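You operate a simulated robot arm through the tools that you are given. There is no shell and no other tool. Be economical: measure what you need, move in short steps, check, and stop when the job is done.

You are at the controls of a simulated two-armed robot. One attempt, no reset.

TASK
Put the blue water bottle on the shelf under the steel table. Then put the green padlock on top of the taped carton. Then fetch the roof air card and set it in the grey tray. Then take the brown regulator carton from the top of the red cart and put it on the top of the large crate. Then fetch the green tape roll and set it on the blue filter panel on the top of the workbench. Then take the red padlock and put it on top of the brown silencer carton on the top of the steel table. The order counts. Set down upright: blue water bottle, roof air card, brown regulator carton.

Only the result counts: the job must be done as asked and must still hold three seconds after the hand-in. Knocking over, shifting, dropping, spilling or breaking anything else fails it.

THE ROBOT
Two 6-joint arms with two-finger grippers on one trunk, on a base that drives. Base frame: it is fixed to the floor where the robot stands at the start and does not move with it; the origin is under the middle of the robot, x ahead of it, y to its left, z up. Lengths are in m, angles in rad, forces in N, time in s.
The left shoulder is at the start at [0.07, 0.176, 1.28], the right one opposite. With the tool pointing down near the work surface each hand reaches from about 0.1 to 0.38 m from the robot's upright axis, wherever it stands, measured 20 degrees to its own side. Places, roughly: blue filter panel [2.25, -0.5, 0.75]; blue water bottle [1, 0, 1]; brown regulator carton [0.5, 0, 0.75]; brown silencer carton [1.25, -0.5, 1]; green padlock (4x2x9 cm) [0.7, 0.3, 0.8]; green tape roll (6x6x2 cm) [1.5, -0.5, 0.8]; grey tray (45x24x5 cm) [0.9, -0.5, 0.8]; red padlock (4x2x9 cm) [1.5, -0.7, 0.8]; roof air card [0.5, 0.25, 0.25]; shelf under the steel table [1.3, -0.6, 0.3]; taped carton [4, -0.5, 0.25]; top of the large crate [-0.4, 0.9, 0.6]. Payload 2.45 kg a hand.
The tool frame of a hand sits at the grasp point between the pads (the TCP): z along the fingers, y along the line on which they close. The tips reach 0.026 m beyond it. The gripper opens to 0.096 m. The gripper's body begins 0.069 m behind the TCP.
Orientation is told as [roll, pitch, yaw] about the base's x, y, z axes, in that order, counted from this pose: with the fingers straight down and closing along the base's y, the tool's x points along the base's -x, its y along +y and its z along -z.

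THE INTERFACE
- The arms move only by the tool servo_tool. It takes "left_moves", "right_moves" or both (then of equal length, played together; a hand with none holds still); each is a list of rows, each a list of 7 numbers: the shift along the base's x, y, z in m, then the turn, a rotation vector about the base's x, y, z in rad, then the opening, from 0 (shut) to 1 (fully open). In form: [[dx, dy, dz, wx, wy, wz, fingers], ...]. A call has 1 to 12 rows; each row shifts and turns the commanded pose from where the row before left it. A row lasts 0.2 s, in which the tool goes at most 0.05 m and 0.15 rad; a call with a longer step from one row to the next is refused whole, and so is a gripper value outside its range. Where a pose cannot be reached the arm comes as near as it can. A force on the tool above 40 N (or 10 N above the force at the start of the call, whichever is more), or a blocked arm, ends the call early, and 0.2 s more pass. The fingers move at their own pace and stop on an object; they squeeze with about 39 N. The grip force told is the motor's: it shows also when the fingers shut on nothing. Time passes only in rows, and 0.2 s behind the last, so rows that do not move let the fingers close. It gives the time, the measured TCP pose, the force on the tool (base axes), the opening and the grip force at its end, in the units of the frame above (readings bear some noise), with the torque about the TCP (base axes, N m) and any sound that the robot's microphone picked up.
- Cameras (640 x 400 px; columns grow to the right, rows downward): "scene" is now at [0.1135, 0.0435, 1.5625]; the picture's right is [0.69, -0.72, -0.00], its down [-0.57, -0.54, -0.62] and it looks along [0.45, 0.43, -0.78] (base axes); focal length 214 px, centre (320, 200). "left" rides on the left gripper at [0.082, -0.003, -0.098] in its tool frame; the picture's right is [0.04, 1.00, 0.00], its down [-0.73, 0.03, -0.68] and it looks along [-0.68, 0.03, 0.73] (tool axes); focal length 256 px, centre (320, 200). "right" rides on the right gripper at [0.082, 0.003, -0.098] in its tool frame; the picture's right is [-0.04, 1.00, 0.00], its down [-0.73, -0.03, -0.68] and it looks along [-0.68, -0.03, 0.73] (tool axes); focal length 256 px, centre (320, 200). There is no depth. A picture from a camera that has moved, and an enlarged one, comes with that camera's place and axes in the base frame and with its lens. The place of the scene camera against the robot may be out by one fixed shift of up to 0.025 m in any direction.
- capture(camera): a new picture of that camera. No time passes.
- slide_trunk(by): slides the trunk up (or, below 0, down) by that many m; the arms and the scene camera ride with it, the base frame stays. It gives what a move gives, with no picture.
- steer(legs): drives the robot by 1 to 6 legs, each [ahead, left, turn to the left] in m, m and rad, along the robot's own axes; the way and the turn of a leg run together, so that a leg with both is an arc; at most 1.5 m and 3.142 rad a leg. The arms and the cameras ride along, it lands a little off, and it stops where it bumps. It gives what a move gives.
- aim_head(pan, tilt): turns the head with the scene camera to pan (to the left, within 1.501 rad either way) and tilt (down, from -0.506 to 1.204), counted from straight ahead of the robot. It gives what a move gives.
- close_up(camera, box): a new picture of the part [left, top, right, bottom] of that camera's present view, enlarged. No time passes.
- finish_job(): hands the job in; it is judged then, once.

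Work in short steps. Places have to be worked out from the pictures, the camera data and where the tool is seen: move nearer, look again, correct. Check each grasp and each placing, and mend what went wrong. You have 186 turns and 166 pictures in all, those below and enlarged ones among them. Open the grippers and draw the arms clear of the work before you hand the job in, unless the task says otherwise.

The tools are called after "Call:" as a command line: name --argument value ..., lists and objects as JSON in quotes. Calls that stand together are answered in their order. servo_tool: Moves the arms, as the interface text tells. Its arguments: {"type":"object","properties":{"left_moves":{"type":"array","items":{"type":"array","items":{"type":"number"}}},"right_moves":{"type":"array","items":{"type":"array","items":{"type":"number"}}}},"required":[]} The other tools are called the same way: slide_trunk (by) slides the trunk up or down; steer (legs) drives the base; aim_head (pan, tilt) turns the head that bears the scene camera; capture (camera) takes a picture; close_up (camera, box) takes an enlarged picture of a part of a camera's view; finish_job () hands the job in.

At the start:

```text
time_s: 0.0
left_ee_pos: [0.4103, 0.4043, 1.1958]
left_orientation: [-0.001, 0.0, 0.0]
left_ft_force: [-0.2, -0.4, -0.9]
left_moment: [-0.02, 0.01, 0.03]
left_width: 0.0956
left_grasp_force: 0.0
right_ee_pos: [0.6377, -0.0877, 1.1987]
right_orientation: [0.0, 0.0, 0.001]
right_ft_force: [0.0, -0.3, 0.3]
right_moment: [0.01, -0.03, -0.04]
right_width: 0.0963
right_grasp_force: 0.0
trunk travel left (down, up): [-0.765, 0.075]
robot x, y, heading: [0.0031, 0.0007, 0.001]
head pan, tilt: [0.761, 0.897]
```

scene: 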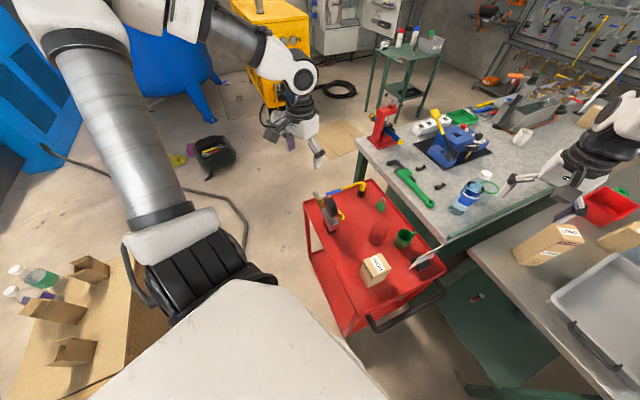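
right: 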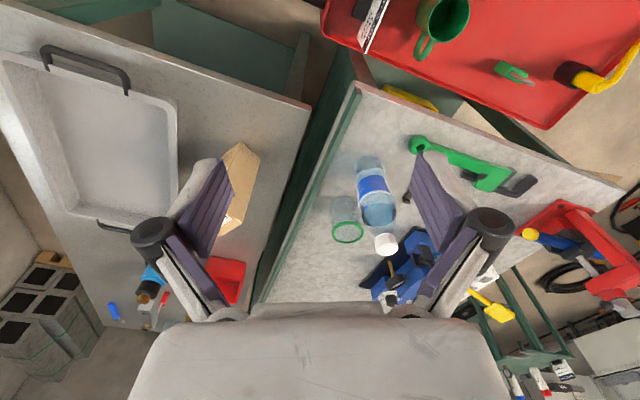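
left: 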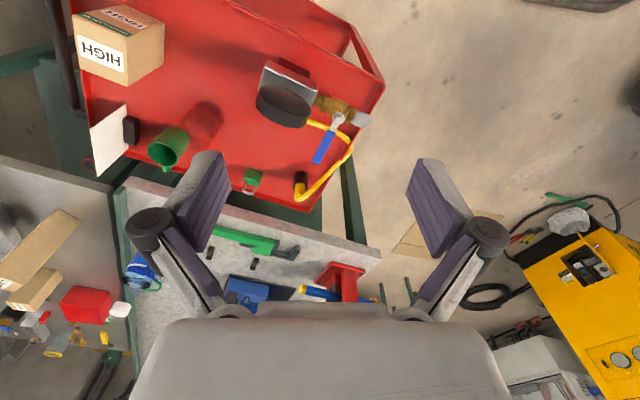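

The first pictures show the red cart ahead-left, the bench and the steel table ahead-right. I'll look straight ahead first to get an overview.

Call:
aim_head --pan 0 --tilt 0.6

Call:
capture --camera "scene"

Call:
aim_head --pan -0.7 --tilt 0.7

Call:
capture --camera "scene"

```text
time_s: 1.1
left_ee_pos: [0.4111, 0.4043, 1.1952]
left_orientation: [-0.001, -0.001, 0.001]
left_ft_force: [0.3, -0.7, -1.0]
left_moment: [-0.03, -0.01, 0.03]
left_width: 0.0963
left_grasp_force: 0.0
right_ee_pos: [0.6383, -0.0875, 1.1984]
right_orientation: [0.002, -0.001, 0.0]
right_ft_force: [-0.5, 0.1, 0.3]
right_moment: [-0.02, 0.03, 0.01]
right_width: 0.0959
right_grasp_force: 0.1
trunk travel left (down, up): [-0.765, 0.075]
robot x, y, heading: [0.001, -0.0006, -0.001]
head pan, tilt: [0.0, 0.6]
```

```text
162 pictures are left
camera scene: at [0.147, -0.0086, 1.587], right [0.0, -1.0, 0.0], down [-0.57, 0.0, -0.82], along [0.82, 0.0, -0.57], focal length 214 px, centre (320, 200)
```

scene: 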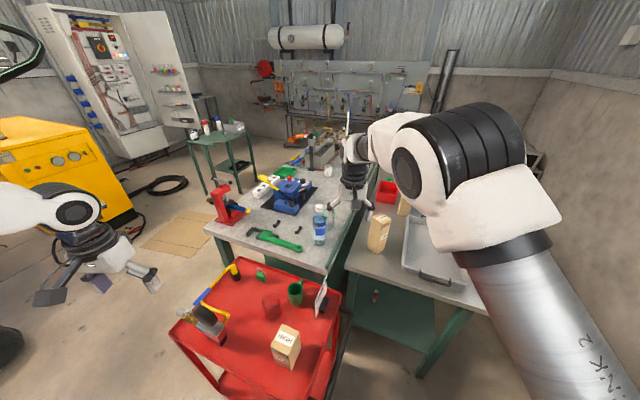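

```text
time_s: 2.2
left_ee_pos: [0.4102, 0.4031, 1.1937]
left_orientation: [-0.001, 0.0, 0.0]
left_ft_force: [-0.1, 0.4, 0.4]
left_moment: [0.01, 0.02, 0.02]
left_width: 0.0959
left_grasp_force: 0.1
right_ee_pos: [0.6382, -0.0882, 1.1986]
right_orientation: [0.001, -0.001, 0.001]
right_ft_force: [0.6, 0.6, 0.2]
right_moment: [0.0, 0.02, 0.01]
right_width: 0.0961
right_grasp_force: 0.0
trunk travel left (down, up): [-0.765, 0.075]
robot x, y, heading: [0.0003, -0.0003, 0.001]
head pan, tilt: [-0.7, 0.7]
```

```text
161 pictures are left
camera scene: at [0.1237, -0.0634, 1.5784], right [-0.64, -0.77, 0.0], down [-0.49, 0.41, -0.76], along [0.59, -0.49, -0.64], focal length 214 px, centre (320, 200)
```

scene: 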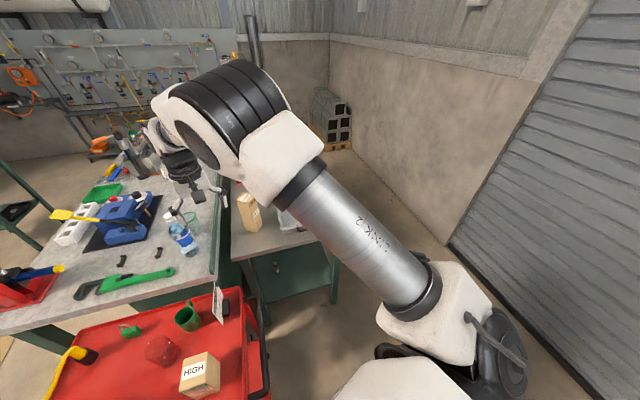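

The right arm hides the steel table, so I draw it back and out to the side, then look again.

Call:
servo_tool --right_moves '[[-0.035, -0.035, 0, 0, 0, 0, 1], [-0.035, -0.035, 0, 0, 0, 0, 1], [-0.035, -0.035, 0, 0, 0, 0, 1], [-0.035, -0.035, 0, 0, 0, 0, 1], [-0.035, -0.035, 0, 0, 0, 0, 1], [-0.035, -0.035, 0, 0, 0, 0, 1], [-0.02, -0.035, 0, 0, 0, 0, 1], [0, -0.035, 0, 0, 0, 0, 1]]'

Call:
aim_head --pan -0.4 --tilt 0.6

Call:
capture --camera "scene"

Call:
capture --camera "right"

```text
time_s: 4.0
left_ee_pos: [0.4091, 0.4012, 1.1963]
left_orientation: [0.004, -0.001, 0.0]
left_ft_force: [-0.2, -0.2, 0.4]
left_moment: [0.02, 0.0, 0.02]
left_width: 0.0962
left_grasp_force: 0.1
right_ee_pos: [0.4085, -0.3719, 1.1958]
right_orientation: [0.003, -0.001, -0.001]
right_ft_force: [-0.5, -0.4, -0.8]
right_moment: [0.05, 0.02, 0.01]
right_width: 0.0957
right_grasp_force: 0.1
trunk travel left (down, up): [-0.765, 0.075]
robot x, y, heading: [-0.0023, 0.0002, -0.001]
head pan, tilt: [-0.7, 0.7]
```

```text
time_s: 4.8
left_ee_pos: [0.4096, 0.4042, 1.1945]
left_orientation: [0.0, 0.001, 0.002]
left_ft_force: [-0.7, -0.9, -0.2]
left_moment: [-0.01, 0.01, -0.03]
left_width: 0.096
left_grasp_force: 0.1
right_ee_pos: [0.4073, -0.3683, 1.1987]
right_orientation: [0.0, 0.0, 0.0]
right_ft_force: [-0.2, -0.6, 0.2]
right_moment: [-0.01, 0.0, 0.0]
right_width: 0.0959
right_grasp_force: 0.1
trunk travel left (down, up): [-0.765, 0.075]
robot x, y, heading: [-0.0024, -0.0005, 0.001]
head pan, tilt: [-0.4, 0.6]
```

```text
160 pictures are left
camera scene: at [0.1401, -0.0426, 1.587], right [-0.39, -0.92, 0.0], down [-0.52, 0.22, -0.82], along [0.76, -0.32, -0.57], focal length 214 px, centre (320, 200)
```

scene: 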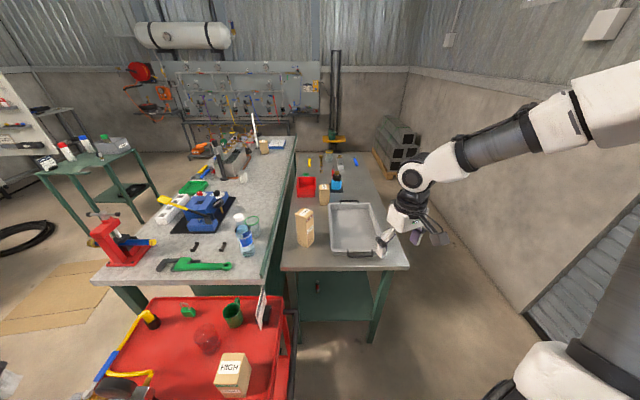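

```text
159 pictures are left
camera right: at [0.3266, -0.3627, 1.2965], right [0.04, 1.0, 0.0], down [0.73, -0.03, 0.68], along [0.68, -0.03, -0.73], focal length 256 px, centre (320, 200)
```

right: 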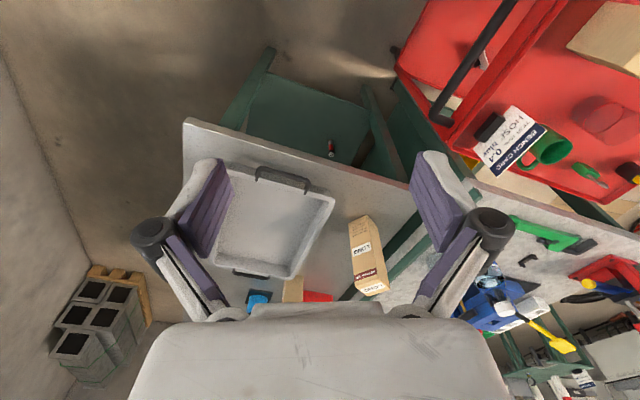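

I estimate bench, table and cart are all yawed about -26°, with the shelf open at the table's near end. Before driving I look steeply down at the base for its clearance to the cart, and look left/right at the crate.

Call:
aim_head --pan 0.0 --tilt 1.2

Call:
capture --camera "scene"

Call:
aim_head --pan 1.45 --tilt 0.8

Call:
capture --camera "scene"

```text
time_s: 5.8
left_ee_pos: [0.4098, 0.403, 1.195]
left_orientation: [0.001, 0.0, 0.001]
left_ft_force: [-0.1, 0.7, 0.3]
left_moment: [0.01, -0.01, -0.01]
left_width: 0.0959
left_grasp_force: 0.0
right_ee_pos: [0.4082, -0.3683, 1.1964]
right_orientation: [0.001, 0.001, 0.002]
right_ft_force: [-0.5, -0.4, -0.5]
right_moment: [-0.01, 0.01, 0.02]
right_width: 0.096
right_grasp_force: 0.1
trunk travel left (down, up): [-0.765, 0.075]
robot x, y, heading: [-0.0026, -0.0008, 0.003]
head pan, tilt: [0.0, 1.201]
```

```text
158 pictures are left
camera scene: at [0.1145, -0.0092, 1.5425], right [0.0, -1.0, 0.0], down [-0.93, 0.0, -0.36], along [0.36, 0.0, -0.93], focal length 214 px, centre (320, 200)
```

scene: 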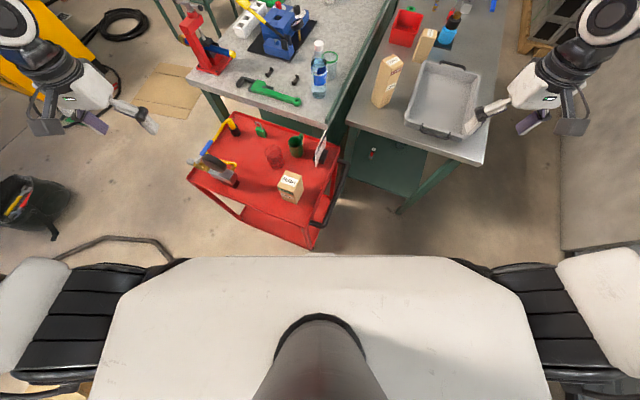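

```text
time_s: 7.3
left_ee_pos: [0.4097, 0.403, 1.195]
left_orientation: [-0.001, 0.001, 0.001]
left_ft_force: [-0.6, -0.4, -0.1]
left_moment: [0.0, -0.02, 0.02]
left_width: 0.0957
left_grasp_force: 0.0
right_ee_pos: [0.408, -0.3675, 1.1963]
right_orientation: [0.0, -0.001, -0.001]
right_ft_force: [-0.5, -0.3, -0.3]
right_moment: [0.02, -0.02, 0.0]
right_width: 0.096
right_grasp_force: 0.1
trunk travel left (down, up): [-0.765, 0.075]
robot x, y, heading: [0.002, -0.0015, -0.001]
head pan, tilt: [1.45, 0.799]
```

```text
157 pictures are left
camera scene: at [0.0683, 0.0712, 1.5702], right [0.99, -0.12, 0.0], down [-0.09, -0.71, -0.7], along [0.08, 0.69, -0.72], focal length 214 px, centre (320, 200)
```

scene: 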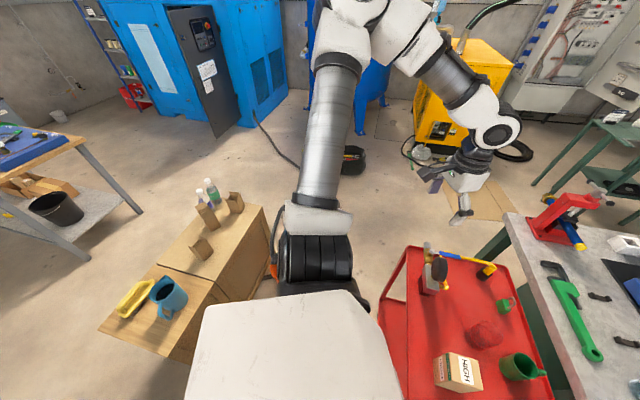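

Cart's near corner is about (0.25, 0.03); the right side of the cart lies along the table axis. I back off, turn to align with the table (-26°), sidestep right, then move slightly ahead.

Call:
steer --legs '[[-0.15, 0, 0], [0, 0, -0.46], [0, -0.15, 0], [0.3, 0, 0]]'

Call:
aim_head --pan 0.2 --tilt 1.0

Call:
capture --camera "scene"

```text
time_s: 12.7
left_ee_pos: [0.5995, -0.0977, 1.1952]
left_orientation: [0.001, -0.002, -0.471]
left_ft_force: [0.2, -0.8, -0.6]
left_moment: [-0.03, -0.01, 0.01]
left_width: 0.0957
left_grasp_force: 0.0
right_ee_pos: [0.2477, -0.7836, 1.198]
right_orientation: [0.001, -0.003, -0.472]
right_ft_force: [-0.2, -0.1, 0.2]
right_moment: [-0.04, 0.03, 0.0]
right_width: 0.0959
right_grasp_force: 0.0
trunk travel left (down, up): [-0.765, 0.075]
robot x, y, heading: [0.0537, -0.2725, -0.469]
head pan, tilt: [1.45, 0.799]
```

```text
time_s: 14.2
left_ee_pos: [0.602, -0.0985, 1.194]
left_orientation: [0.0, 0.0, -0.471]
left_ft_force: [0.8, 0.8, 0.6]
left_moment: [0.0, -0.02, 0.01]
left_width: 0.0958
left_grasp_force: 0.0
right_ee_pos: [0.2496, -0.7854, 1.1973]
right_orientation: [0.0, 0.0, -0.472]
right_ft_force: [0.5, 0.3, -0.2]
right_moment: [-0.02, 0.0, 0.0]
right_width: 0.0957
right_grasp_force: 0.0
trunk travel left (down, up): [-0.765, 0.075]
robot x, y, heading: [0.0516, -0.2741, -0.472]
head pan, tilt: [0.201, 1.0]
```

```text
156 pictures are left
camera scene: at [0.1735, -0.3228, 1.555], right [-0.27, -0.96, 0.0], down [-0.81, 0.22, -0.54], along [0.52, -0.14, -0.84], focal length 214 px, centre (320, 200)
```

scene: 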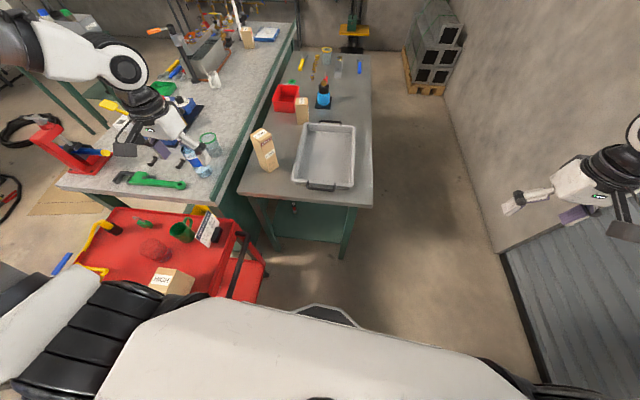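

The table yaw looks like about -0.39 with its near edge ~0.62 ahead. I straighten up, shift right for cart clearance and move forward, then take the left camera's view of the bottle.

Call:
steer --legs '[[0, -0.05, 0.08], [0.2, 0, 0]]'

Call:
capture --camera "left"

Call:
capture --camera "scene"

```text
time_s: 16.3
left_ee_pos: [0.7449, -0.1736, 1.1963]
left_orientation: [-0.002, -0.004, -0.388]
left_ft_force: [0.1, 0.2, 0.4]
left_moment: [0.0, -0.04, -0.01]
left_width: 0.0956
left_grasp_force: 0.1
right_ee_pos: [0.4512, -0.8864, 1.1981]
right_orientation: [-0.001, -0.001, -0.387]
right_ft_force: [0.2, -0.3, 0.6]
right_moment: [-0.02, 0.0, -0.01]
right_width: 0.0963
right_grasp_force: 0.0
trunk travel left (down, up): [-0.765, 0.075]
robot x, y, heading: [0.2151, -0.3986, -0.388]
head pan, tilt: [0.201, 1.0]
```

```text
155 pictures are left
camera left: at [0.6678, -0.144, 1.293], right [0.34, 0.94, 0.0], down [0.69, -0.25, 0.68], along [0.64, -0.23, -0.73], focal length 256 px, centre (320, 200)
```

left: 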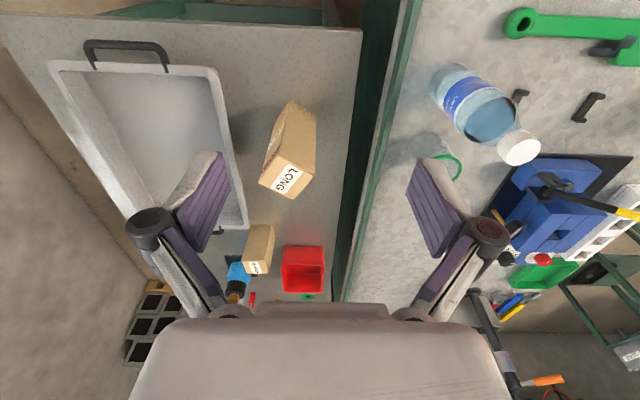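

```text
154 pictures are left
camera scene: at [0.3354, -0.4315, 1.5553], right [-0.19, -0.98, 0.0], down [-0.83, 0.16, -0.54], along [0.53, -0.1, -0.84], focal length 214 px, centre (320, 200)
```

scene: 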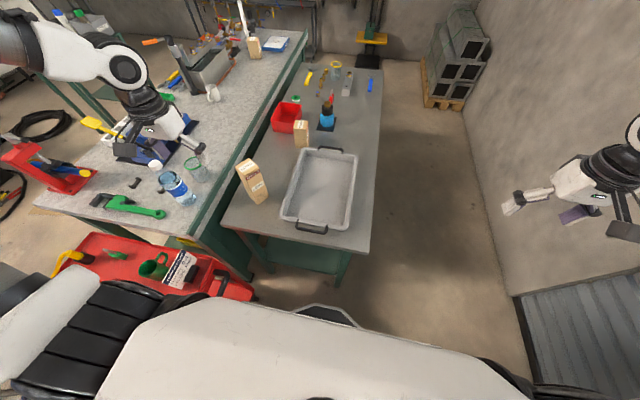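

Bottle estimated at about (0.92, 0.03), base z≈0.78, height ≈0.22, with a glass behind it. I turn the left tool to a tilted forward-pointing pose short of the bottle and look again.

Call:
servo_tool --left_moves '[[0, 0.04, 0, 0, 0, 0.15, 1], [0, 0.04, 0, 0, 0, 0.15, 1], [0, 0.04, 0, 0, 0, 0.15, 1], [0, 0.01, -0.02, 0.009, -0.149, 0, 1], [0, 0.01, -0.02, 0.009, -0.149, 0, 1], [0, 0.01, -0.02, 0.009, -0.149, 0, 1], [0, 0.01, -0.02, 0.009, -0.149, 0, 1], [0, 0.01, -0.02, 0.009, -0.149, 0, 1], [0, 0.01, -0.02, 0.009, -0.149, 0, 1], [0, 0.01, -0.02, 0.009, -0.149, 0, 1], [0, 0.01, -0.02, 0.009, -0.149, 0, 1]]'

Call:
capture --camera "left"

Call:
capture --camera "scene"

```text
time_s: 18.7
left_ee_pos: [0.8593, -0.1108, 1.0389]
left_orientation: [-0.005, -0.964, 0.059]
left_ft_force: [-0.6, 0.9, 0.3]
left_moment: [0.02, 0.01, 0.01]
left_width: 0.0962
left_grasp_force: 0.1
left hand out of reach, approached as far as the arm can: row 1, 2, 3, 4, 5, 6, 7, 8, 9, 10, 11
right_ee_pos: [0.4522, -0.8892, 1.1971]
right_orientation: [0.0, 0.0, -0.387]
right_ft_force: [-0.2, -0.4, 0.1]
right_moment: [0.04, -0.02, -0.02]
right_width: 0.0957
right_grasp_force: 0.1
trunk travel left (down, up): [-0.765, 0.075]
robot x, y, heading: [0.2132, -0.3952, -0.387]
head pan, tilt: [0.201, 1.0]
```

```text
153 pictures are left
camera left: at [0.7324, -0.1207, 1.027], right [-0.08, 1.0, -0.04], down [-0.14, 0.02, 0.99], along [0.99, 0.08, 0.14], focal length 256 px, centre (320, 200)
```

left: 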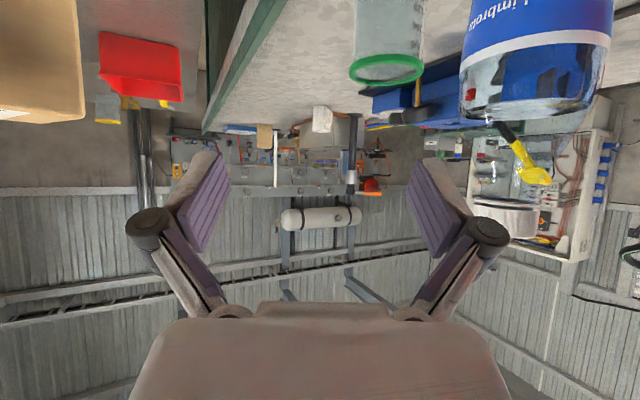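

```text
152 pictures are left
camera scene: at [0.3379, -0.4345, 1.555], right [-0.19, -0.98, 0.0], down [-0.83, 0.16, -0.54], along [0.53, -0.1, -0.84], focal length 214 px, centre (320, 200)
```

scene: 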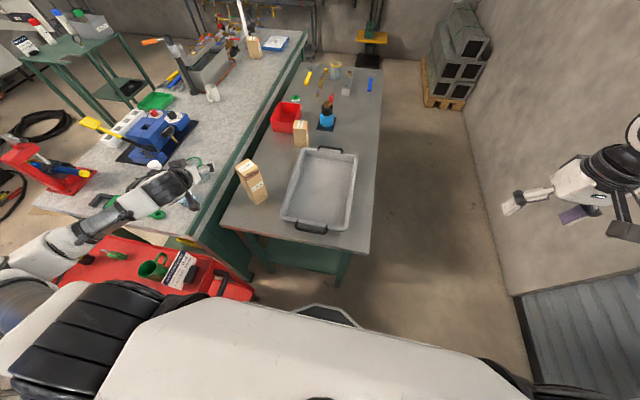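

The hand stopped at (0.86,-0.11): at this height the arm reaches poorly. I'll retract it a little and raise it, then lower the trunk by 0.2 so the shoulder is nearer the bottle's level.

Call:
servo_tool --left_moves '[[-0.03, 0, 0.03, 0, 0, 0, 1], [-0.03, 0, 0.03, 0, 0, 0, 1], [-0.03, 0, 0.03, 0, 0, 0, 1], [-0.02, 0, 0.03, 0, 0, 0, 1], [-0.02, 0, 0.02, 0, 0, 0, 1]]'

Call:
slide_trunk --by -0.2

Call:
capture --camera "scene"

```text
time_s: 19.9
left_ee_pos: [0.8151, -0.1385, 1.1252]
left_orientation: [-0.002, -0.964, 0.06]
left_ft_force: [-0.5, 0.4, 0.7]
left_moment: [0.02, 0.0, -0.01]
left_width: 0.0958
left_grasp_force: 0.1
left hand out of reach, approached as far as the arm can: row 1, 2, 3, 4, 5
right_ee_pos: [0.4523, -0.887, 1.1974]
right_orientation: [0.003, 0.0, -0.387]
right_ft_force: [0.1, -0.1, -0.1]
right_moment: [0.0, 0.01, 0.04]
right_width: 0.0957
right_grasp_force: 0.1
trunk travel left (down, up): [-0.765, 0.075]
robot x, y, heading: [0.2168, -0.3938, -0.383]
head pan, tilt: [0.201, 1.0]
```

```text
time_s: 22.1
left_ee_pos: [0.8154, -0.1371, 0.9247]
left_orientation: [-0.007, -0.963, 0.062]
left_ft_force: [-0.1, -0.6, -0.3]
left_moment: [0.0, 0.04, 0.02]
left_width: 0.0962
left_grasp_force: 0.1
right_ee_pos: [0.4534, -0.8882, 0.9965]
right_orientation: [-0.001, -0.001, -0.387]
right_ft_force: [0.6, -0.2, 0.3]
right_moment: [-0.01, 0.0, 0.0]
right_width: 0.0959
right_grasp_force: 0.1
trunk travel left (down, up): [-0.565, 0.275]
robot x, y, heading: [0.2149, -0.392, -0.388]
head pan, tilt: [0.201, 1.0]
```

```text
151 pictures are left
camera scene: at [0.3376, -0.434, 1.3551], right [-0.19, -0.98, 0.0], down [-0.83, 0.16, -0.54], along [0.53, -0.1, -0.84], focal length 214 px, centre (320, 200)
```

scene: 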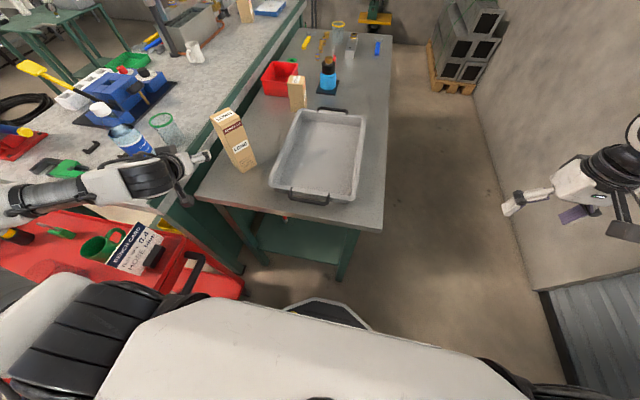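

I test whether the commanded pose is carried over: one small still row and a small pitch back.

Call:
servo_tool --left_moves '[[0, 0, 0, 0, 0, 0, 1]]'

Call:
servo_tool --left_moves '[[-0.03, 0, 0.03, -0.009, 0.149, 0, 1], [-0.03, 0, 0.03, 0, 0.0, 0, 1]]'

```text
time_s: 22.4
left_ee_pos: [0.8159, -0.1379, 0.9254]
left_orientation: [-0.005, -0.963, 0.06]
left_ft_force: [0.1, 1.0, 0.0]
left_moment: [0.01, -0.01, 0.03]
left_width: 0.0962
left_grasp_force: 0.1
right_ee_pos: [0.4532, -0.8873, 0.9974]
right_orientation: [-0.001, 0.0, -0.388]
right_ft_force: [0.0, 0.8, 0.0]
right_moment: [-0.01, -0.01, -0.03]
right_width: 0.0962
right_grasp_force: 0.0
trunk travel left (down, up): [-0.565, 0.275]
robot x, y, heading: [0.2132, -0.3909, -0.391]
head pan, tilt: [0.201, 1.0]
```

```text
time_s: 23.1
left_ee_pos: [0.7996, -0.1666, 0.9728]
left_orientation: [-0.003, -0.812, 0.062]
left_ft_force: [-0.4, -0.3, 0.1]
left_moment: [0.02, -0.01, -0.01]
left_width: 0.0961
left_grasp_force: 0.0
left hand out of reach, approached as far as the arm can: row 1, 2
right_ee_pos: [0.453, -0.8882, 0.996]
right_orientation: [0.002, 0.0, -0.387]
right_ft_force: [0.7, -0.2, 0.2]
right_moment: [0.0, 0.01, 0.03]
right_width: 0.0959
right_grasp_force: 0.1
trunk travel left (down, up): [-0.565, 0.275]
robot x, y, heading: [0.2126, -0.3961, -0.386]
head pan, tilt: [0.201, 1.0]
```

The command restarts from the measured pose, and moving back toward the robot is limited. I probe directions in one call to learn what limits the arm.

Call:
servo_tool --left_moves '[[0.0185, -0.0076, 0, 0, 0, 0, 1], [-0.0185, 0.0076, 0, 0, 0, 0, 1], [-0.0076, -0.0185, 0, 0, 0, 0, 1], [0.0076, 0.0185, 0, 0, 0, 0, 1], [0, 0, 0.03, 0, 0, 0, 1], [0, 0, -0.03, 0, 0, 0, 1], [0, 0, 0, 0, 0, -0.15, 1], [0, 0, 0, 0, 0, 0.15, 1], [0, 0, 0, 0, 0.15, 0, 1], [0, 0, 0, 0, -0.15, 0, 1], [0.0076, 0.0185, 0, 0, 0, 0, 1], [-0.0076, -0.0185, 0, 0, 0, 0, 1]]'

```text
time_s: 25.6
left_ee_pos: [0.8107, -0.1788, 0.9646]
left_orientation: [0.001, -0.816, 0.059]
left_ft_force: [1.2, -0.5, -0.2]
left_moment: [0.04, 0.01, 0.02]
left_width: 0.0959
left_grasp_force: 0.1
left hand out of reach, approached as far as the arm can: row 3, 5
right_ee_pos: [0.453, -0.8913, 0.9963]
right_orientation: [0.004, 0.0, -0.387]
right_ft_force: [0.3, -0.1, 0.1]
right_moment: [0.06, -0.01, -0.02]
right_width: 0.0958
right_grasp_force: 0.1
trunk travel left (down, up): [-0.565, 0.275]
robot x, y, heading: [0.2144, -0.3935, -0.383]
head pan, tilt: [0.201, 1.0]
```

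Limits were only toward inward/up, so moving out to the left should work. I slide the hand left toward the pre-grasp point at (0.80, 0.03, 0.95), pitching forward more.

Call:
servo_tool --left_moves '[[-0.002, 0.035, 0, 0, 0, 0, 1], [-0.002, 0.035, 0, 0, 0, 0, 1], [-0.002, 0.035, 0, 0, 0, 0, 1], [-0.002, 0.035, 0, 0, 0, 0, 1], [-0.002, 0.035, 0, 0, 0, 0, 1], [-0.002, 0.035, 0, 0, 0, 0, 1]]'

Call:
capture --camera "left"

Call:
capture --camera "scene"

```text
time_s: 27.1
left_ee_pos: [0.8727, -0.1029, 0.912]
left_orientation: [-0.003, -0.814, 0.061]
left_ft_force: [0.7, -0.7, 0.0]
left_moment: [-0.01, 0.03, -0.01]
left_width: 0.0959
left_grasp_force: 0.0
left hand out of reach, approached as far as the arm can: row 1, 2, 3, 4, 5, 6
right_ee_pos: [0.4529, -0.8867, 0.9972]
right_orientation: [-0.001, 0.0, -0.385]
right_ft_force: [-0.3, -0.1, -0.3]
right_moment: [0.02, 0.0, 0.02]
right_width: 0.0962
right_grasp_force: 0.1
trunk travel left (down, up): [-0.565, 0.275]
robot x, y, heading: [0.2122, -0.393, -0.385]
head pan, tilt: [0.201, 1.0]
```

```text
150 pictures are left
camera left: at [0.7448, -0.1132, 0.9194], right [-0.09, 1.0, -0.03], down [0.01, 0.03, 1.0], along [1.0, 0.08, -0.01], focal length 256 px, centre (320, 200)
```

left: 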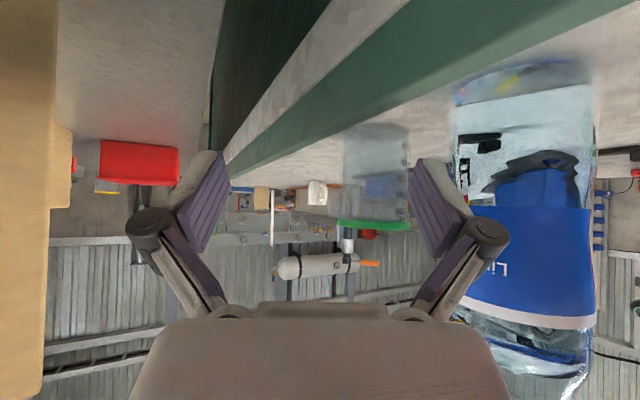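

```text
149 pictures are left
camera scene: at [0.3382, -0.433, 1.355], right [-0.19, -0.98, 0.0], down [-0.83, 0.16, -0.54], along [0.53, -0.1, -0.84], focal length 214 px, centre (320, 200)
```

scene: 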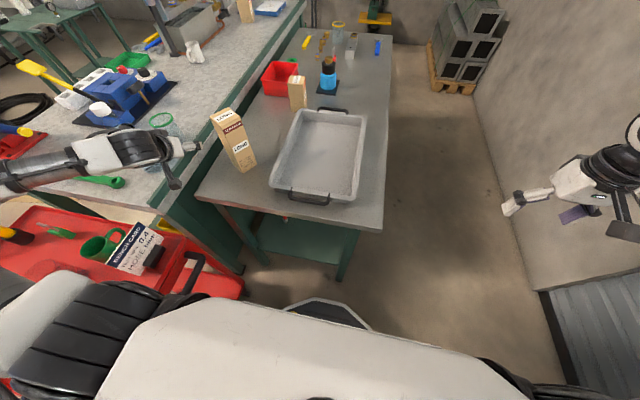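

The arm folds badly outboard to the left. Better to face the bottle: I raise the trunk again, turn the robot left in place (~0.9 rad), so the bottle lies straight ahead where the arms reach far.

Call:
slide_trunk --by 0.25

Call:
steer --legs '[[0.03, -0.04, 0.0], [0, 0, 0.45], [0, 0, 0.45]]'

Call:
capture --camera "scene"

```text
time_s: 29.6
left_ee_pos: [0.8722, -0.105, 1.1619]
left_orientation: [-0.005, -0.813, 0.063]
left_ft_force: [0.4, -0.5, -0.8]
left_moment: [-0.01, 0.02, -0.01]
left_width: 0.0961
left_grasp_force: 0.0
right_ee_pos: [0.452, -0.8878, 1.2477]
right_orientation: [0.0, -0.001, -0.387]
right_ft_force: [-0.1, 0.2, 1.1]
right_moment: [0.0, -0.02, 0.01]
right_width: 0.096
right_grasp_force: 0.2
trunk travel left (down, up): [-0.815, 0.025]
robot x, y, heading: [0.2146, -0.3951, -0.386]
head pan, tilt: [0.201, 1.0]
```

```text
time_s: 33.2
left_ee_pos: [0.402, 0.2537, 1.1622]
left_orientation: [-0.003, -0.814, 0.973]
left_ft_force: [-0.2, 0.3, 0.2]
left_moment: [-0.02, -0.03, -0.01]
left_width: 0.0961
left_grasp_force: 0.1
right_ee_pos: [0.7641, -0.557, 1.2474]
right_orientation: [0.002, 0.0, 0.524]
right_ft_force: [-0.3, 0.0, -0.8]
right_moment: [0.0, 0.0, 0.0]
right_width: 0.0961
right_grasp_force: 0.1
trunk travel left (down, up): [-0.815, 0.025]
robot x, y, heading: [0.2282, -0.4412, 0.518]
head pan, tilt: [0.201, 1.0]
```

```text
148 pictures are left
camera scene: at [0.3312, -0.3794, 1.605], right [0.66, -0.75, 0.0], down [-0.63, -0.56, -0.54], along [0.4, 0.36, -0.84], focal length 214 px, centre (320, 200)
```

scene: 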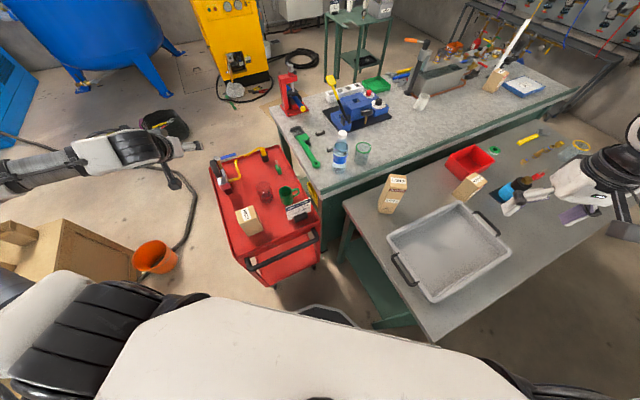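

The turn went cleanly and the bottle confirms at ~(0.93, 0.03). I bring the left hand inboard in front of it, high up, while turning the tool yaw back to the robot's heading.

Call:
servo_tool --left_moves '[[0.032, -0.0255, 0, 0, 0, -0.1, 1], [0.032, -0.0255, 0, 0, 0, -0.1, 1], [0.032, -0.0255, 0, 0, 0, -0.1, 1], [0.032, -0.0255, 0, 0, 0, -0.1, 1], [0.032, -0.0255, 0, 0, 0, 0, 1], [0.032, -0.0255, 0, 0, 0, 0, 1], [0.032, -0.0255, 0, 0, 0, 0, 1], [0.032, -0.0255, 0, 0, 0, 0, 1], [0.032, -0.0255, 0, 0, 0, 0, 1], [0.032, -0.0255, 0, 0, 0, 0, 1], [0.032, -0.0255, 0, 0, 0, 0, 1]]'

Call:
capture --camera "left"

```text
time_s: 35.6
left_ee_pos: [0.6827, 0.0835, 1.2684]
left_orientation: [0.023, -0.805, 0.58]
left_ft_force: [0.6, -1.0, 0.5]
left_moment: [0.04, 0.07, 0.05]
left_width: 0.096
left_grasp_force: 0.0
left hand out of reach, approached as far as the arm can: row 4, 5, 6, 7, 8, 9, 10, 11
right_ee_pos: [0.7654, -0.5583, 1.2447]
right_orientation: [0.003, 0.001, 0.525]
right_ft_force: [0.5, 0.1, 0.3]
right_moment: [0.02, 0.03, -0.01]
right_width: 0.0962
right_grasp_force: 0.1
trunk travel left (down, up): [-0.815, 0.025]
robot x, y, heading: [0.2263, -0.4401, 0.524]
head pan, tilt: [0.201, 1.0]
```

```text
147 pictures are left
camera left: at [0.5789, 0.0096, 1.2771], right [-0.58, 0.81, -0.01], down [0.01, 0.02, 1.0], along [0.81, 0.58, -0.02], focal length 256 px, centre (320, 200)
```

left: 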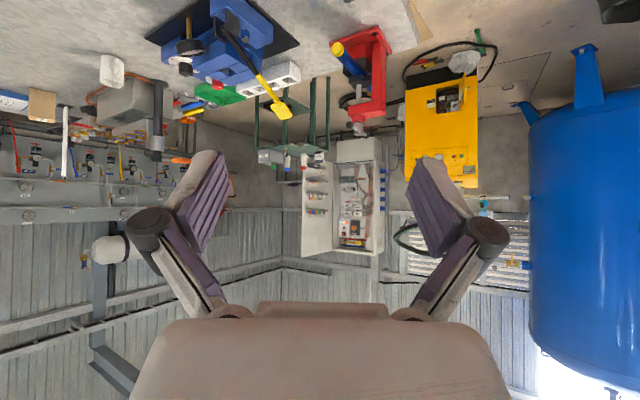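

The arm again stops short (needs right and down). I go back toward a vertical tool, at the robot-frame spot (0.62, 0.09) that mirrors the right arm's known good pose.

Call:
servo_tool --left_moves '[[0.0, 0, 0, -0.08, 0.122, -0.01, 1], [0.006, -0.02, 0, -0.08, 0.122, -0.01, 1], [0.006, -0.023, -0.003, -0.08, 0.122, -0.01, 1], [0.006, -0.023, -0.003, -0.08, 0.122, -0.01, 1], [0.006, -0.023, -0.003, -0.08, 0.122, -0.01, 1], [0.006, -0.023, -0.003, -0.025, 0.038, 0, 1], [0.006, -0.023, -0.003, 0, 0, 0, 1]]'

```text
time_s: 37.2
left_ee_pos: [0.6494, -0.0504, 1.2212]
left_orientation: [-0.055, -0.053, 0.491]
left_ft_force: [-0.3, -0.9, 0.0]
left_moment: [0.02, 0.0, -0.01]
left_width: 0.0961
left_grasp_force: 0.0
left hand out of reach, approached as far as the arm can: row 1, 2, 3, 4, 5
right_ee_pos: [0.7651, -0.5575, 1.2474]
right_orientation: [0.002, 0.001, 0.523]
right_ft_force: [-0.3, 0.2, 0.0]
right_moment: [0.07, -0.02, 0.0]
right_width: 0.096
right_grasp_force: 0.1
trunk travel left (down, up): [-0.815, 0.025]
robot x, y, heading: [0.226, -0.4432, 0.529]
head pan, tilt: [0.201, 1.0]
```

Vertical tool inboard is reachable. From here I advance forward 0.12 and only then pitch the tool, watching which rows fail.

Call:
servo_tool --left_moves '[[0.026, 0.015, -0.01, 0, 0, 0, 1], [0.026, 0.015, -0.01, 0, 0, 0, 1], [0.026, 0.015, -0.01, 0, 0, 0, 1], [0.026, 0.015, -0.01, 0, 0, 0, 1], [0, 0, 0, 0.075, -0.129, 0, 1], [0, 0, 0, 0.075, -0.129, 0, 1], [0, 0, 0, 0.075, -0.129, 0, 1], [0, 0, 0, 0.075, -0.129, 0, 1], [0, 0, 0, 0.075, -0.129, 0, 1], [0, 0, 0, 0.075, -0.129, 0, 1]]'

```text
time_s: 39.4
left_ee_pos: [0.6868, 0.0039, 1.1611]
left_orientation: [-0.046, -0.868, 0.474]
left_ft_force: [-0.4, 0.3, 0.8]
left_moment: [-0.03, 0.03, 0.02]
left_width: 0.096
left_grasp_force: 0.1
left hand out of reach, approached as far as the arm can: row 1, 2, 3, 4, 8
right_ee_pos: [0.7646, -0.5561, 1.2468]
right_orientation: [-0.001, 0.0, 0.524]
right_ft_force: [1.1, 0.9, 0.3]
right_moment: [0.0, 0.02, 0.01]
right_width: 0.0959
right_grasp_force: 0.0
trunk travel left (down, up): [-0.815, 0.025]
robot x, y, heading: [0.2226, -0.4445, 0.528]
head pan, tilt: [0.201, 1.0]
```

Pitching worked. Now I lower the trunk 0.22 so the hand comes to bottle height, in front of and clear of the bottle, then look.

Call:
slide_trunk --by -0.22

Call:
capture --camera "left"

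Call:
capture --camera "scene"

```text
time_s: 41.7
left_ee_pos: [0.686, 0.0023, 0.9423]
left_orientation: [-0.044, -0.866, 0.473]
left_ft_force: [0.9, -0.6, 0.3]
left_moment: [-0.01, -0.03, 0.01]
left_width: 0.096
left_grasp_force: 0.0
right_ee_pos: [0.7637, -0.5562, 1.0278]
right_orientation: [0.001, 0.001, 0.523]
right_ft_force: [0.0, 0.4, 0.1]
right_moment: [0.04, 0.03, 0.0]
right_width: 0.0959
right_grasp_force: 0.0
trunk travel left (down, up): [-0.595, 0.245]
robot x, y, heading: [0.2263, -0.4422, 0.522]
head pan, tilt: [0.201, 1.0]
```

```text
146 pictures are left
camera left: at [0.5721, -0.0532, 0.9427], right [-0.45, 0.89, -0.06], down [-0.07, 0.03, 1.0], along [0.89, 0.45, 0.04], focal length 256 px, centre (320, 200)
```

left: 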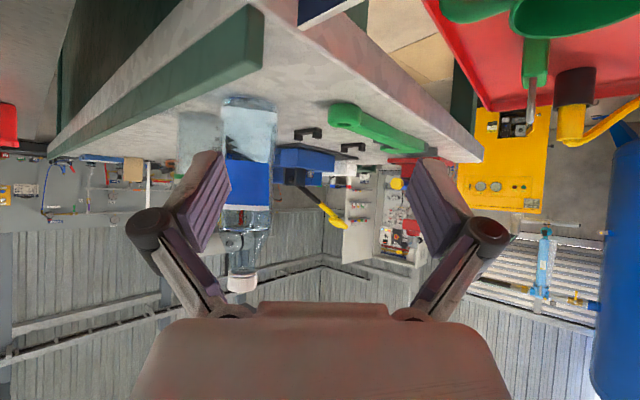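

```text
145 pictures are left
camera scene: at [0.3308, -0.379, 1.3851], right [0.66, -0.75, 0.0], down [-0.63, -0.56, -0.54], along [0.4, 0.36, -0.84], focal length 214 px, centre (320, 200)
```

scene: 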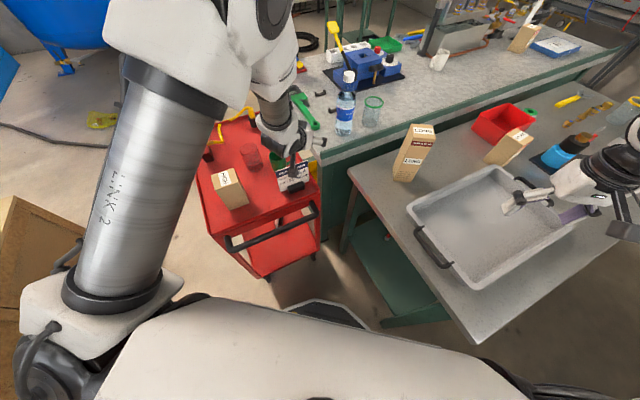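

Triangulated bottle: (0.92, 0.01), bench z≈0.81, bottle top ≈1.05. The hand needs to shift ~0.1 to its right and then 0.2 forward; I do the shift with more pitch and some forward now.

Call:
servo_tool --left_moves '[[0.018, -0.018, 0, 0.068, -0.133, 0, 1], [0.018, -0.018, 0, 0.068, -0.133, 0, 1], [0.018, -0.018, 0, 0, 0, 0, 1], [0.018, -0.018, 0, 0, 0, 0, 1]]'

Call:
capture --camera "left"

```text
time_s: 42.7
left_ee_pos: [0.7507, 0.0072, 0.9396]
left_orientation: [-0.109, -1.168, 0.559]
left_ft_force: [0.2, 0.0, 0.5]
left_moment: [0.02, 0.0, -0.01]
left_width: 0.0962
left_grasp_force: 0.0
left hand out of reach, approached as far as the arm can: row 2, 3, 4
right_ee_pos: [0.7639, -0.5555, 1.0263]
right_orientation: [-0.001, -0.001, 0.523]
right_ft_force: [0.0, 0.6, 0.0]
right_moment: [-0.03, 0.02, 0.0]
right_width: 0.0959
right_grasp_force: 0.0
trunk travel left (down, up): [-0.595, 0.245]
robot x, y, heading: [0.2282, -0.4408, 0.52]
head pan, tilt: [0.201, 1.0]
```

```text
144 pictures are left
camera left: at [0.6429, -0.0497, 0.9032], right [-0.46, 0.89, -0.08], down [-0.33, -0.09, 0.94], along [0.82, 0.45, 0.34], focal length 256 px, centre (320, 200)
```

left: 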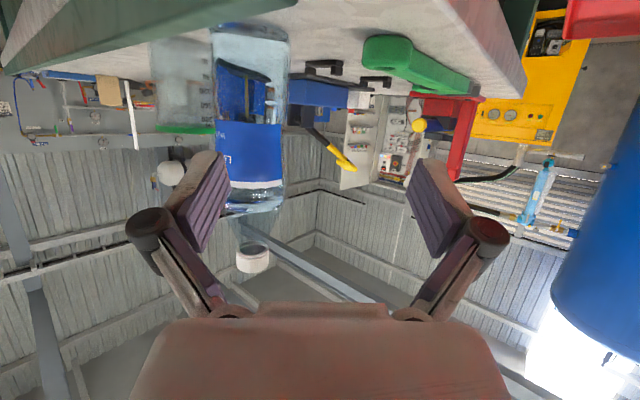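

The arm resists going inboard, but turning the robot right by 0.12 swings the hand to line up with the bottle. I do that and look.

Call:
steer --legs '[[0, 0, -0.12]]'

Call:
capture --camera "left"

```text
time_s: 43.7
left_ee_pos: [0.799, -0.06, 0.9376]
left_orientation: [-0.105, -1.159, 0.433]
left_ft_force: [0.3, -0.5, 0.8]
left_moment: [-0.01, 0.02, 0.02]
left_width: 0.0959
left_grasp_force: 0.0
right_ee_pos: [0.7462, -0.6204, 1.0284]
right_orientation: [0.001, -0.001, 0.404]
right_ft_force: [-0.2, -0.5, 0.9]
right_moment: [0.02, 0.0, 0.01]
right_width: 0.096
right_grasp_force: 0.1
trunk travel left (down, up): [-0.595, 0.245]
robot x, y, heading: [0.2292, -0.4425, 0.404]
head pan, tilt: [0.201, 1.0]
```

```text
143 pictures are left
camera left: at [0.6853, -0.104, 0.9008], right [-0.34, 0.94, -0.08], down [-0.34, -0.05, 0.94], along [0.88, 0.35, 0.33], focal length 256 px, centre (320, 200)
```

left: 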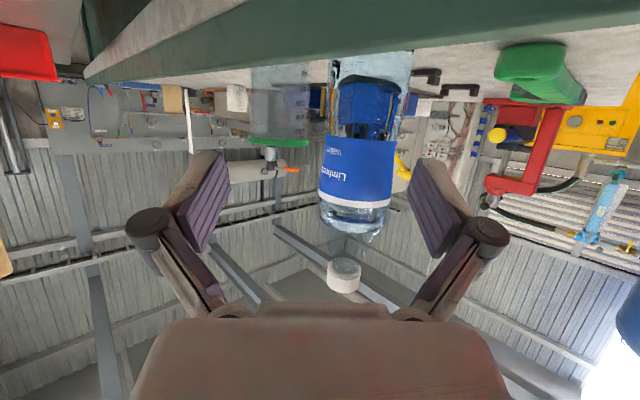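

From successive views the bottle is at about (0.885, 0.005), i.e. ~0.10 forward and ~0.03 left of the hand. I shift left and half forward, then check.

Call:
servo_tool --left_moves '[[-0.005, 0.015, 0, 0, 0, 0, 1], [-0.005, 0.015, 0, 0, 0, 0, 1], [0.022, 0.008, 0, 0, 0, 0, 1], [0.022, 0.008, 0, 0, 0, 0, 1]]'

Call:
capture --camera "left"

Call:
capture --camera "scene"

```text
time_s: 44.7
left_ee_pos: [0.8321, -0.0143, 0.936]
left_orientation: [-0.104, -1.161, 0.433]
left_ft_force: [0.2, -1.0, 0.2]
left_moment: [-0.03, 0.01, -0.02]
left_width: 0.0958
left_grasp_force: 0.2
right_ee_pos: [0.7472, -0.6192, 1.0273]
right_orientation: [0.0, -0.001, 0.404]
right_ft_force: [0.8, 0.2, -0.1]
right_moment: [0.0, -0.02, -0.03]
right_width: 0.0958
right_grasp_force: 0.1
trunk travel left (down, up): [-0.595, 0.245]
robot x, y, heading: [0.2313, -0.441, 0.402]
head pan, tilt: [0.201, 1.0]
```

```text
142 pictures are left
camera left: at [0.7184, -0.0573, 0.9002], right [-0.34, 0.94, -0.08], down [-0.34, -0.04, 0.94], along [0.88, 0.35, 0.33], focal length 256 px, centre (320, 200)
```

left: 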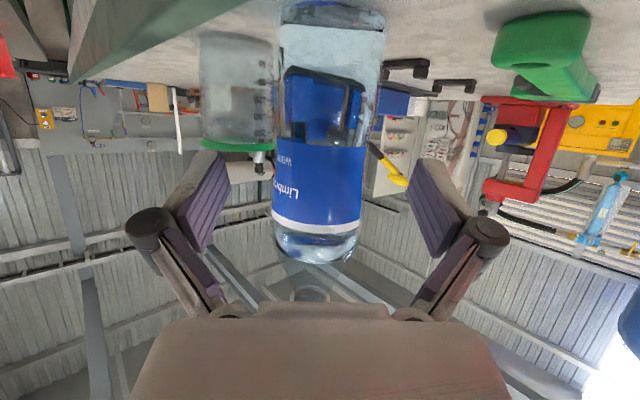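

```text
141 pictures are left
camera scene: at [0.3393, -0.3901, 1.385], right [0.57, -0.82, 0.0], down [-0.69, -0.48, -0.54], along [0.44, 0.31, -0.84], focal length 214 px, centre (320, 200)
```

scene: 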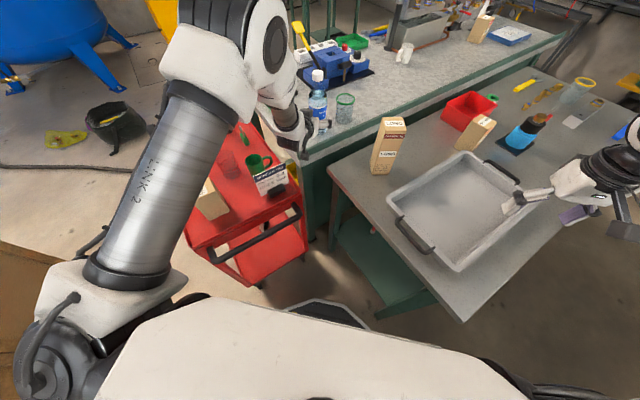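

Bottle is centred between the fingers with ~0.055 left to go; the glass stays ~2 cm clear of the right fingertip. I advance 0.05 and close.

Call:
servo_tool --left_moves '[[0.016, 0.006, 0, 0, 0, 0, 1], [0.016, 0.006, 0, 0, 0, 0, 1], [0.016, 0.006, 0, 0, 0, 0, 1], [0, 0, 0, 0, 0, 0, 0.3], [0, 0, 0, 0, 0, 0, 0.3], [0, 0, 0, 0, 0, 0, 0.3]]'

Call:
capture --camera "left"

```text
time_s: 46.1
left_ee_pos: [0.8818, 0.0034, 0.9372]
left_orientation: [-0.106, -1.163, 0.436]
left_ft_force: [1.6, 3.1, 3.3]
left_moment: [0.39, -0.04, -0.08]
left_width: 0.058
left_grasp_force: 38.9
right_ee_pos: [0.7464, -0.6193, 1.0289]
right_orientation: [0.0, 0.0, 0.403]
right_ft_force: [-0.2, -0.1, -0.3]
right_moment: [-0.02, 0.0, 0.02]
right_width: 0.096
right_grasp_force: 0.1
trunk travel left (down, up): [-0.595, 0.245]
robot x, y, heading: [0.224, -0.4404, 0.399]
head pan, tilt: [0.201, 1.0]
```

```text
140 pictures are left
camera left: at [0.768, -0.041, 0.901], right [-0.34, 0.94, -0.08], down [-0.34, -0.05, 0.94], along [0.88, 0.35, 0.33], focal length 256 px, centre (320, 200)
```

left: 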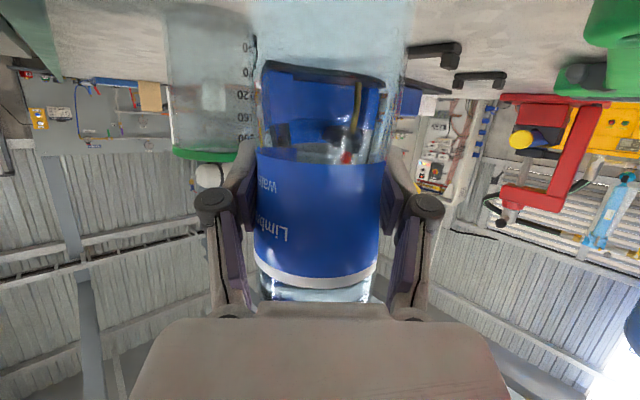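

Grip holds (0.058 m, 39 N). I lift by raising the trunk 0.24, then check the bottle in the hand.

Call:
slide_trunk --by 0.24

Call:
capture --camera "left"

```text
time_s: 48.6
left_ee_pos: [0.8835, 0.0024, 1.1765]
left_orientation: [-0.106, -1.161, 0.435]
left_ft_force: [-1.0, 0.5, -4.2]
left_moment: [0.01, 0.0, -0.01]
left_width: 0.058
left_grasp_force: 39.1
right_ee_pos: [0.7467, -0.6196, 1.267]
right_orientation: [0.0, 0.001, 0.402]
right_ft_force: [0.2, -0.6, -0.8]
right_moment: [0.01, 0.01, 0.0]
right_width: 0.0959
right_grasp_force: 0.2
trunk travel left (down, up): [-0.835, 0.005]
robot x, y, heading: [0.2255, -0.4387, 0.407]
head pan, tilt: [0.201, 1.0]
```

```text
139 pictures are left
camera left: at [0.7686, -0.0408, 1.14], right [-0.34, 0.94, -0.08], down [-0.34, -0.04, 0.94], along [0.88, 0.35, 0.33], focal length 256 px, centre (320, 200)
```

left: 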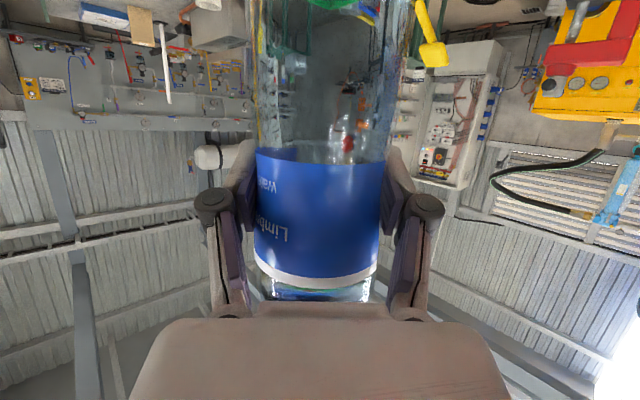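

Lifted cleanly (~0.4 kg). I back away 0.45, then turn right 0.8 to face the table end.

Call:
steer --legs '[[-0.45, 0, 0], [0, 0, -0.4], [0, 0, -0.4]]'

Call:
aim_head --pan 0 --tilt 0.8

Call:
capture --camera "scene"

```text
time_s: 53.7
left_ee_pos: [0.5884, -0.7754, 1.1757]
left_orientation: [-0.108, -1.16, -0.359]
left_ft_force: [1.0, 0.6, -4.4]
left_moment: [-0.02, -0.02, -0.02]
left_width: 0.0581
left_grasp_force: 38.9
right_ee_pos: [0.0488, -1.113, 1.267]
right_orientation: [-0.002, 0.002, -0.395]
right_ft_force: [0.2, -0.1, -0.9]
right_moment: [0.02, -0.01, -0.03]
right_width: 0.0961
right_grasp_force: 0.1
trunk travel left (down, up): [-0.835, 0.005]
robot x, y, heading: [-0.1861, -0.6223, -0.397]
head pan, tilt: [0.201, 1.0]
```

```text
time_s: 54.4
left_ee_pos: [0.5875, -0.7758, 1.1773]
left_orientation: [-0.104, -1.16, -0.363]
left_ft_force: [-1.0, 0.7, -4.8]
left_moment: [-0.04, -0.02, -0.01]
left_width: 0.0577
left_grasp_force: 39.5
right_ee_pos: [0.0478, -1.1146, 1.2666]
right_orientation: [0.0, -0.002, -0.394]
right_ft_force: [-0.1, -0.1, 0.1]
right_moment: [0.02, 0.0, -0.03]
right_width: 0.0963
right_grasp_force: 0.1
trunk travel left (down, up): [-0.835, 0.005]
robot x, y, heading: [-0.1919, -0.6156, -0.393]
head pan, tilt: [0.0, 0.799]
```

```text
138 pictures are left
camera scene: at [-0.0581, -0.6777, 1.64], right [-0.38, -0.92, 0.0], down [-0.66, 0.28, -0.7], along [0.64, -0.27, -0.72], focal length 214 px, centre (320, 200)
```

scene: 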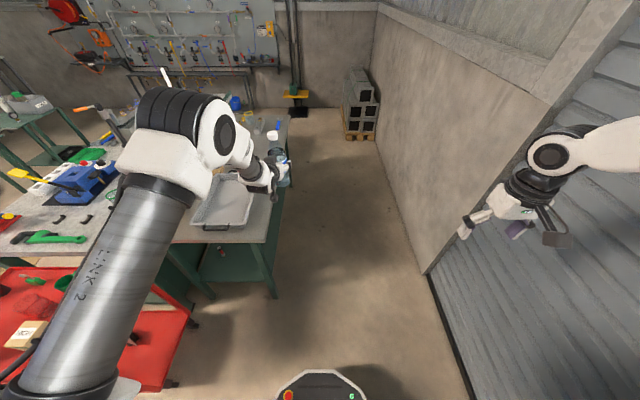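

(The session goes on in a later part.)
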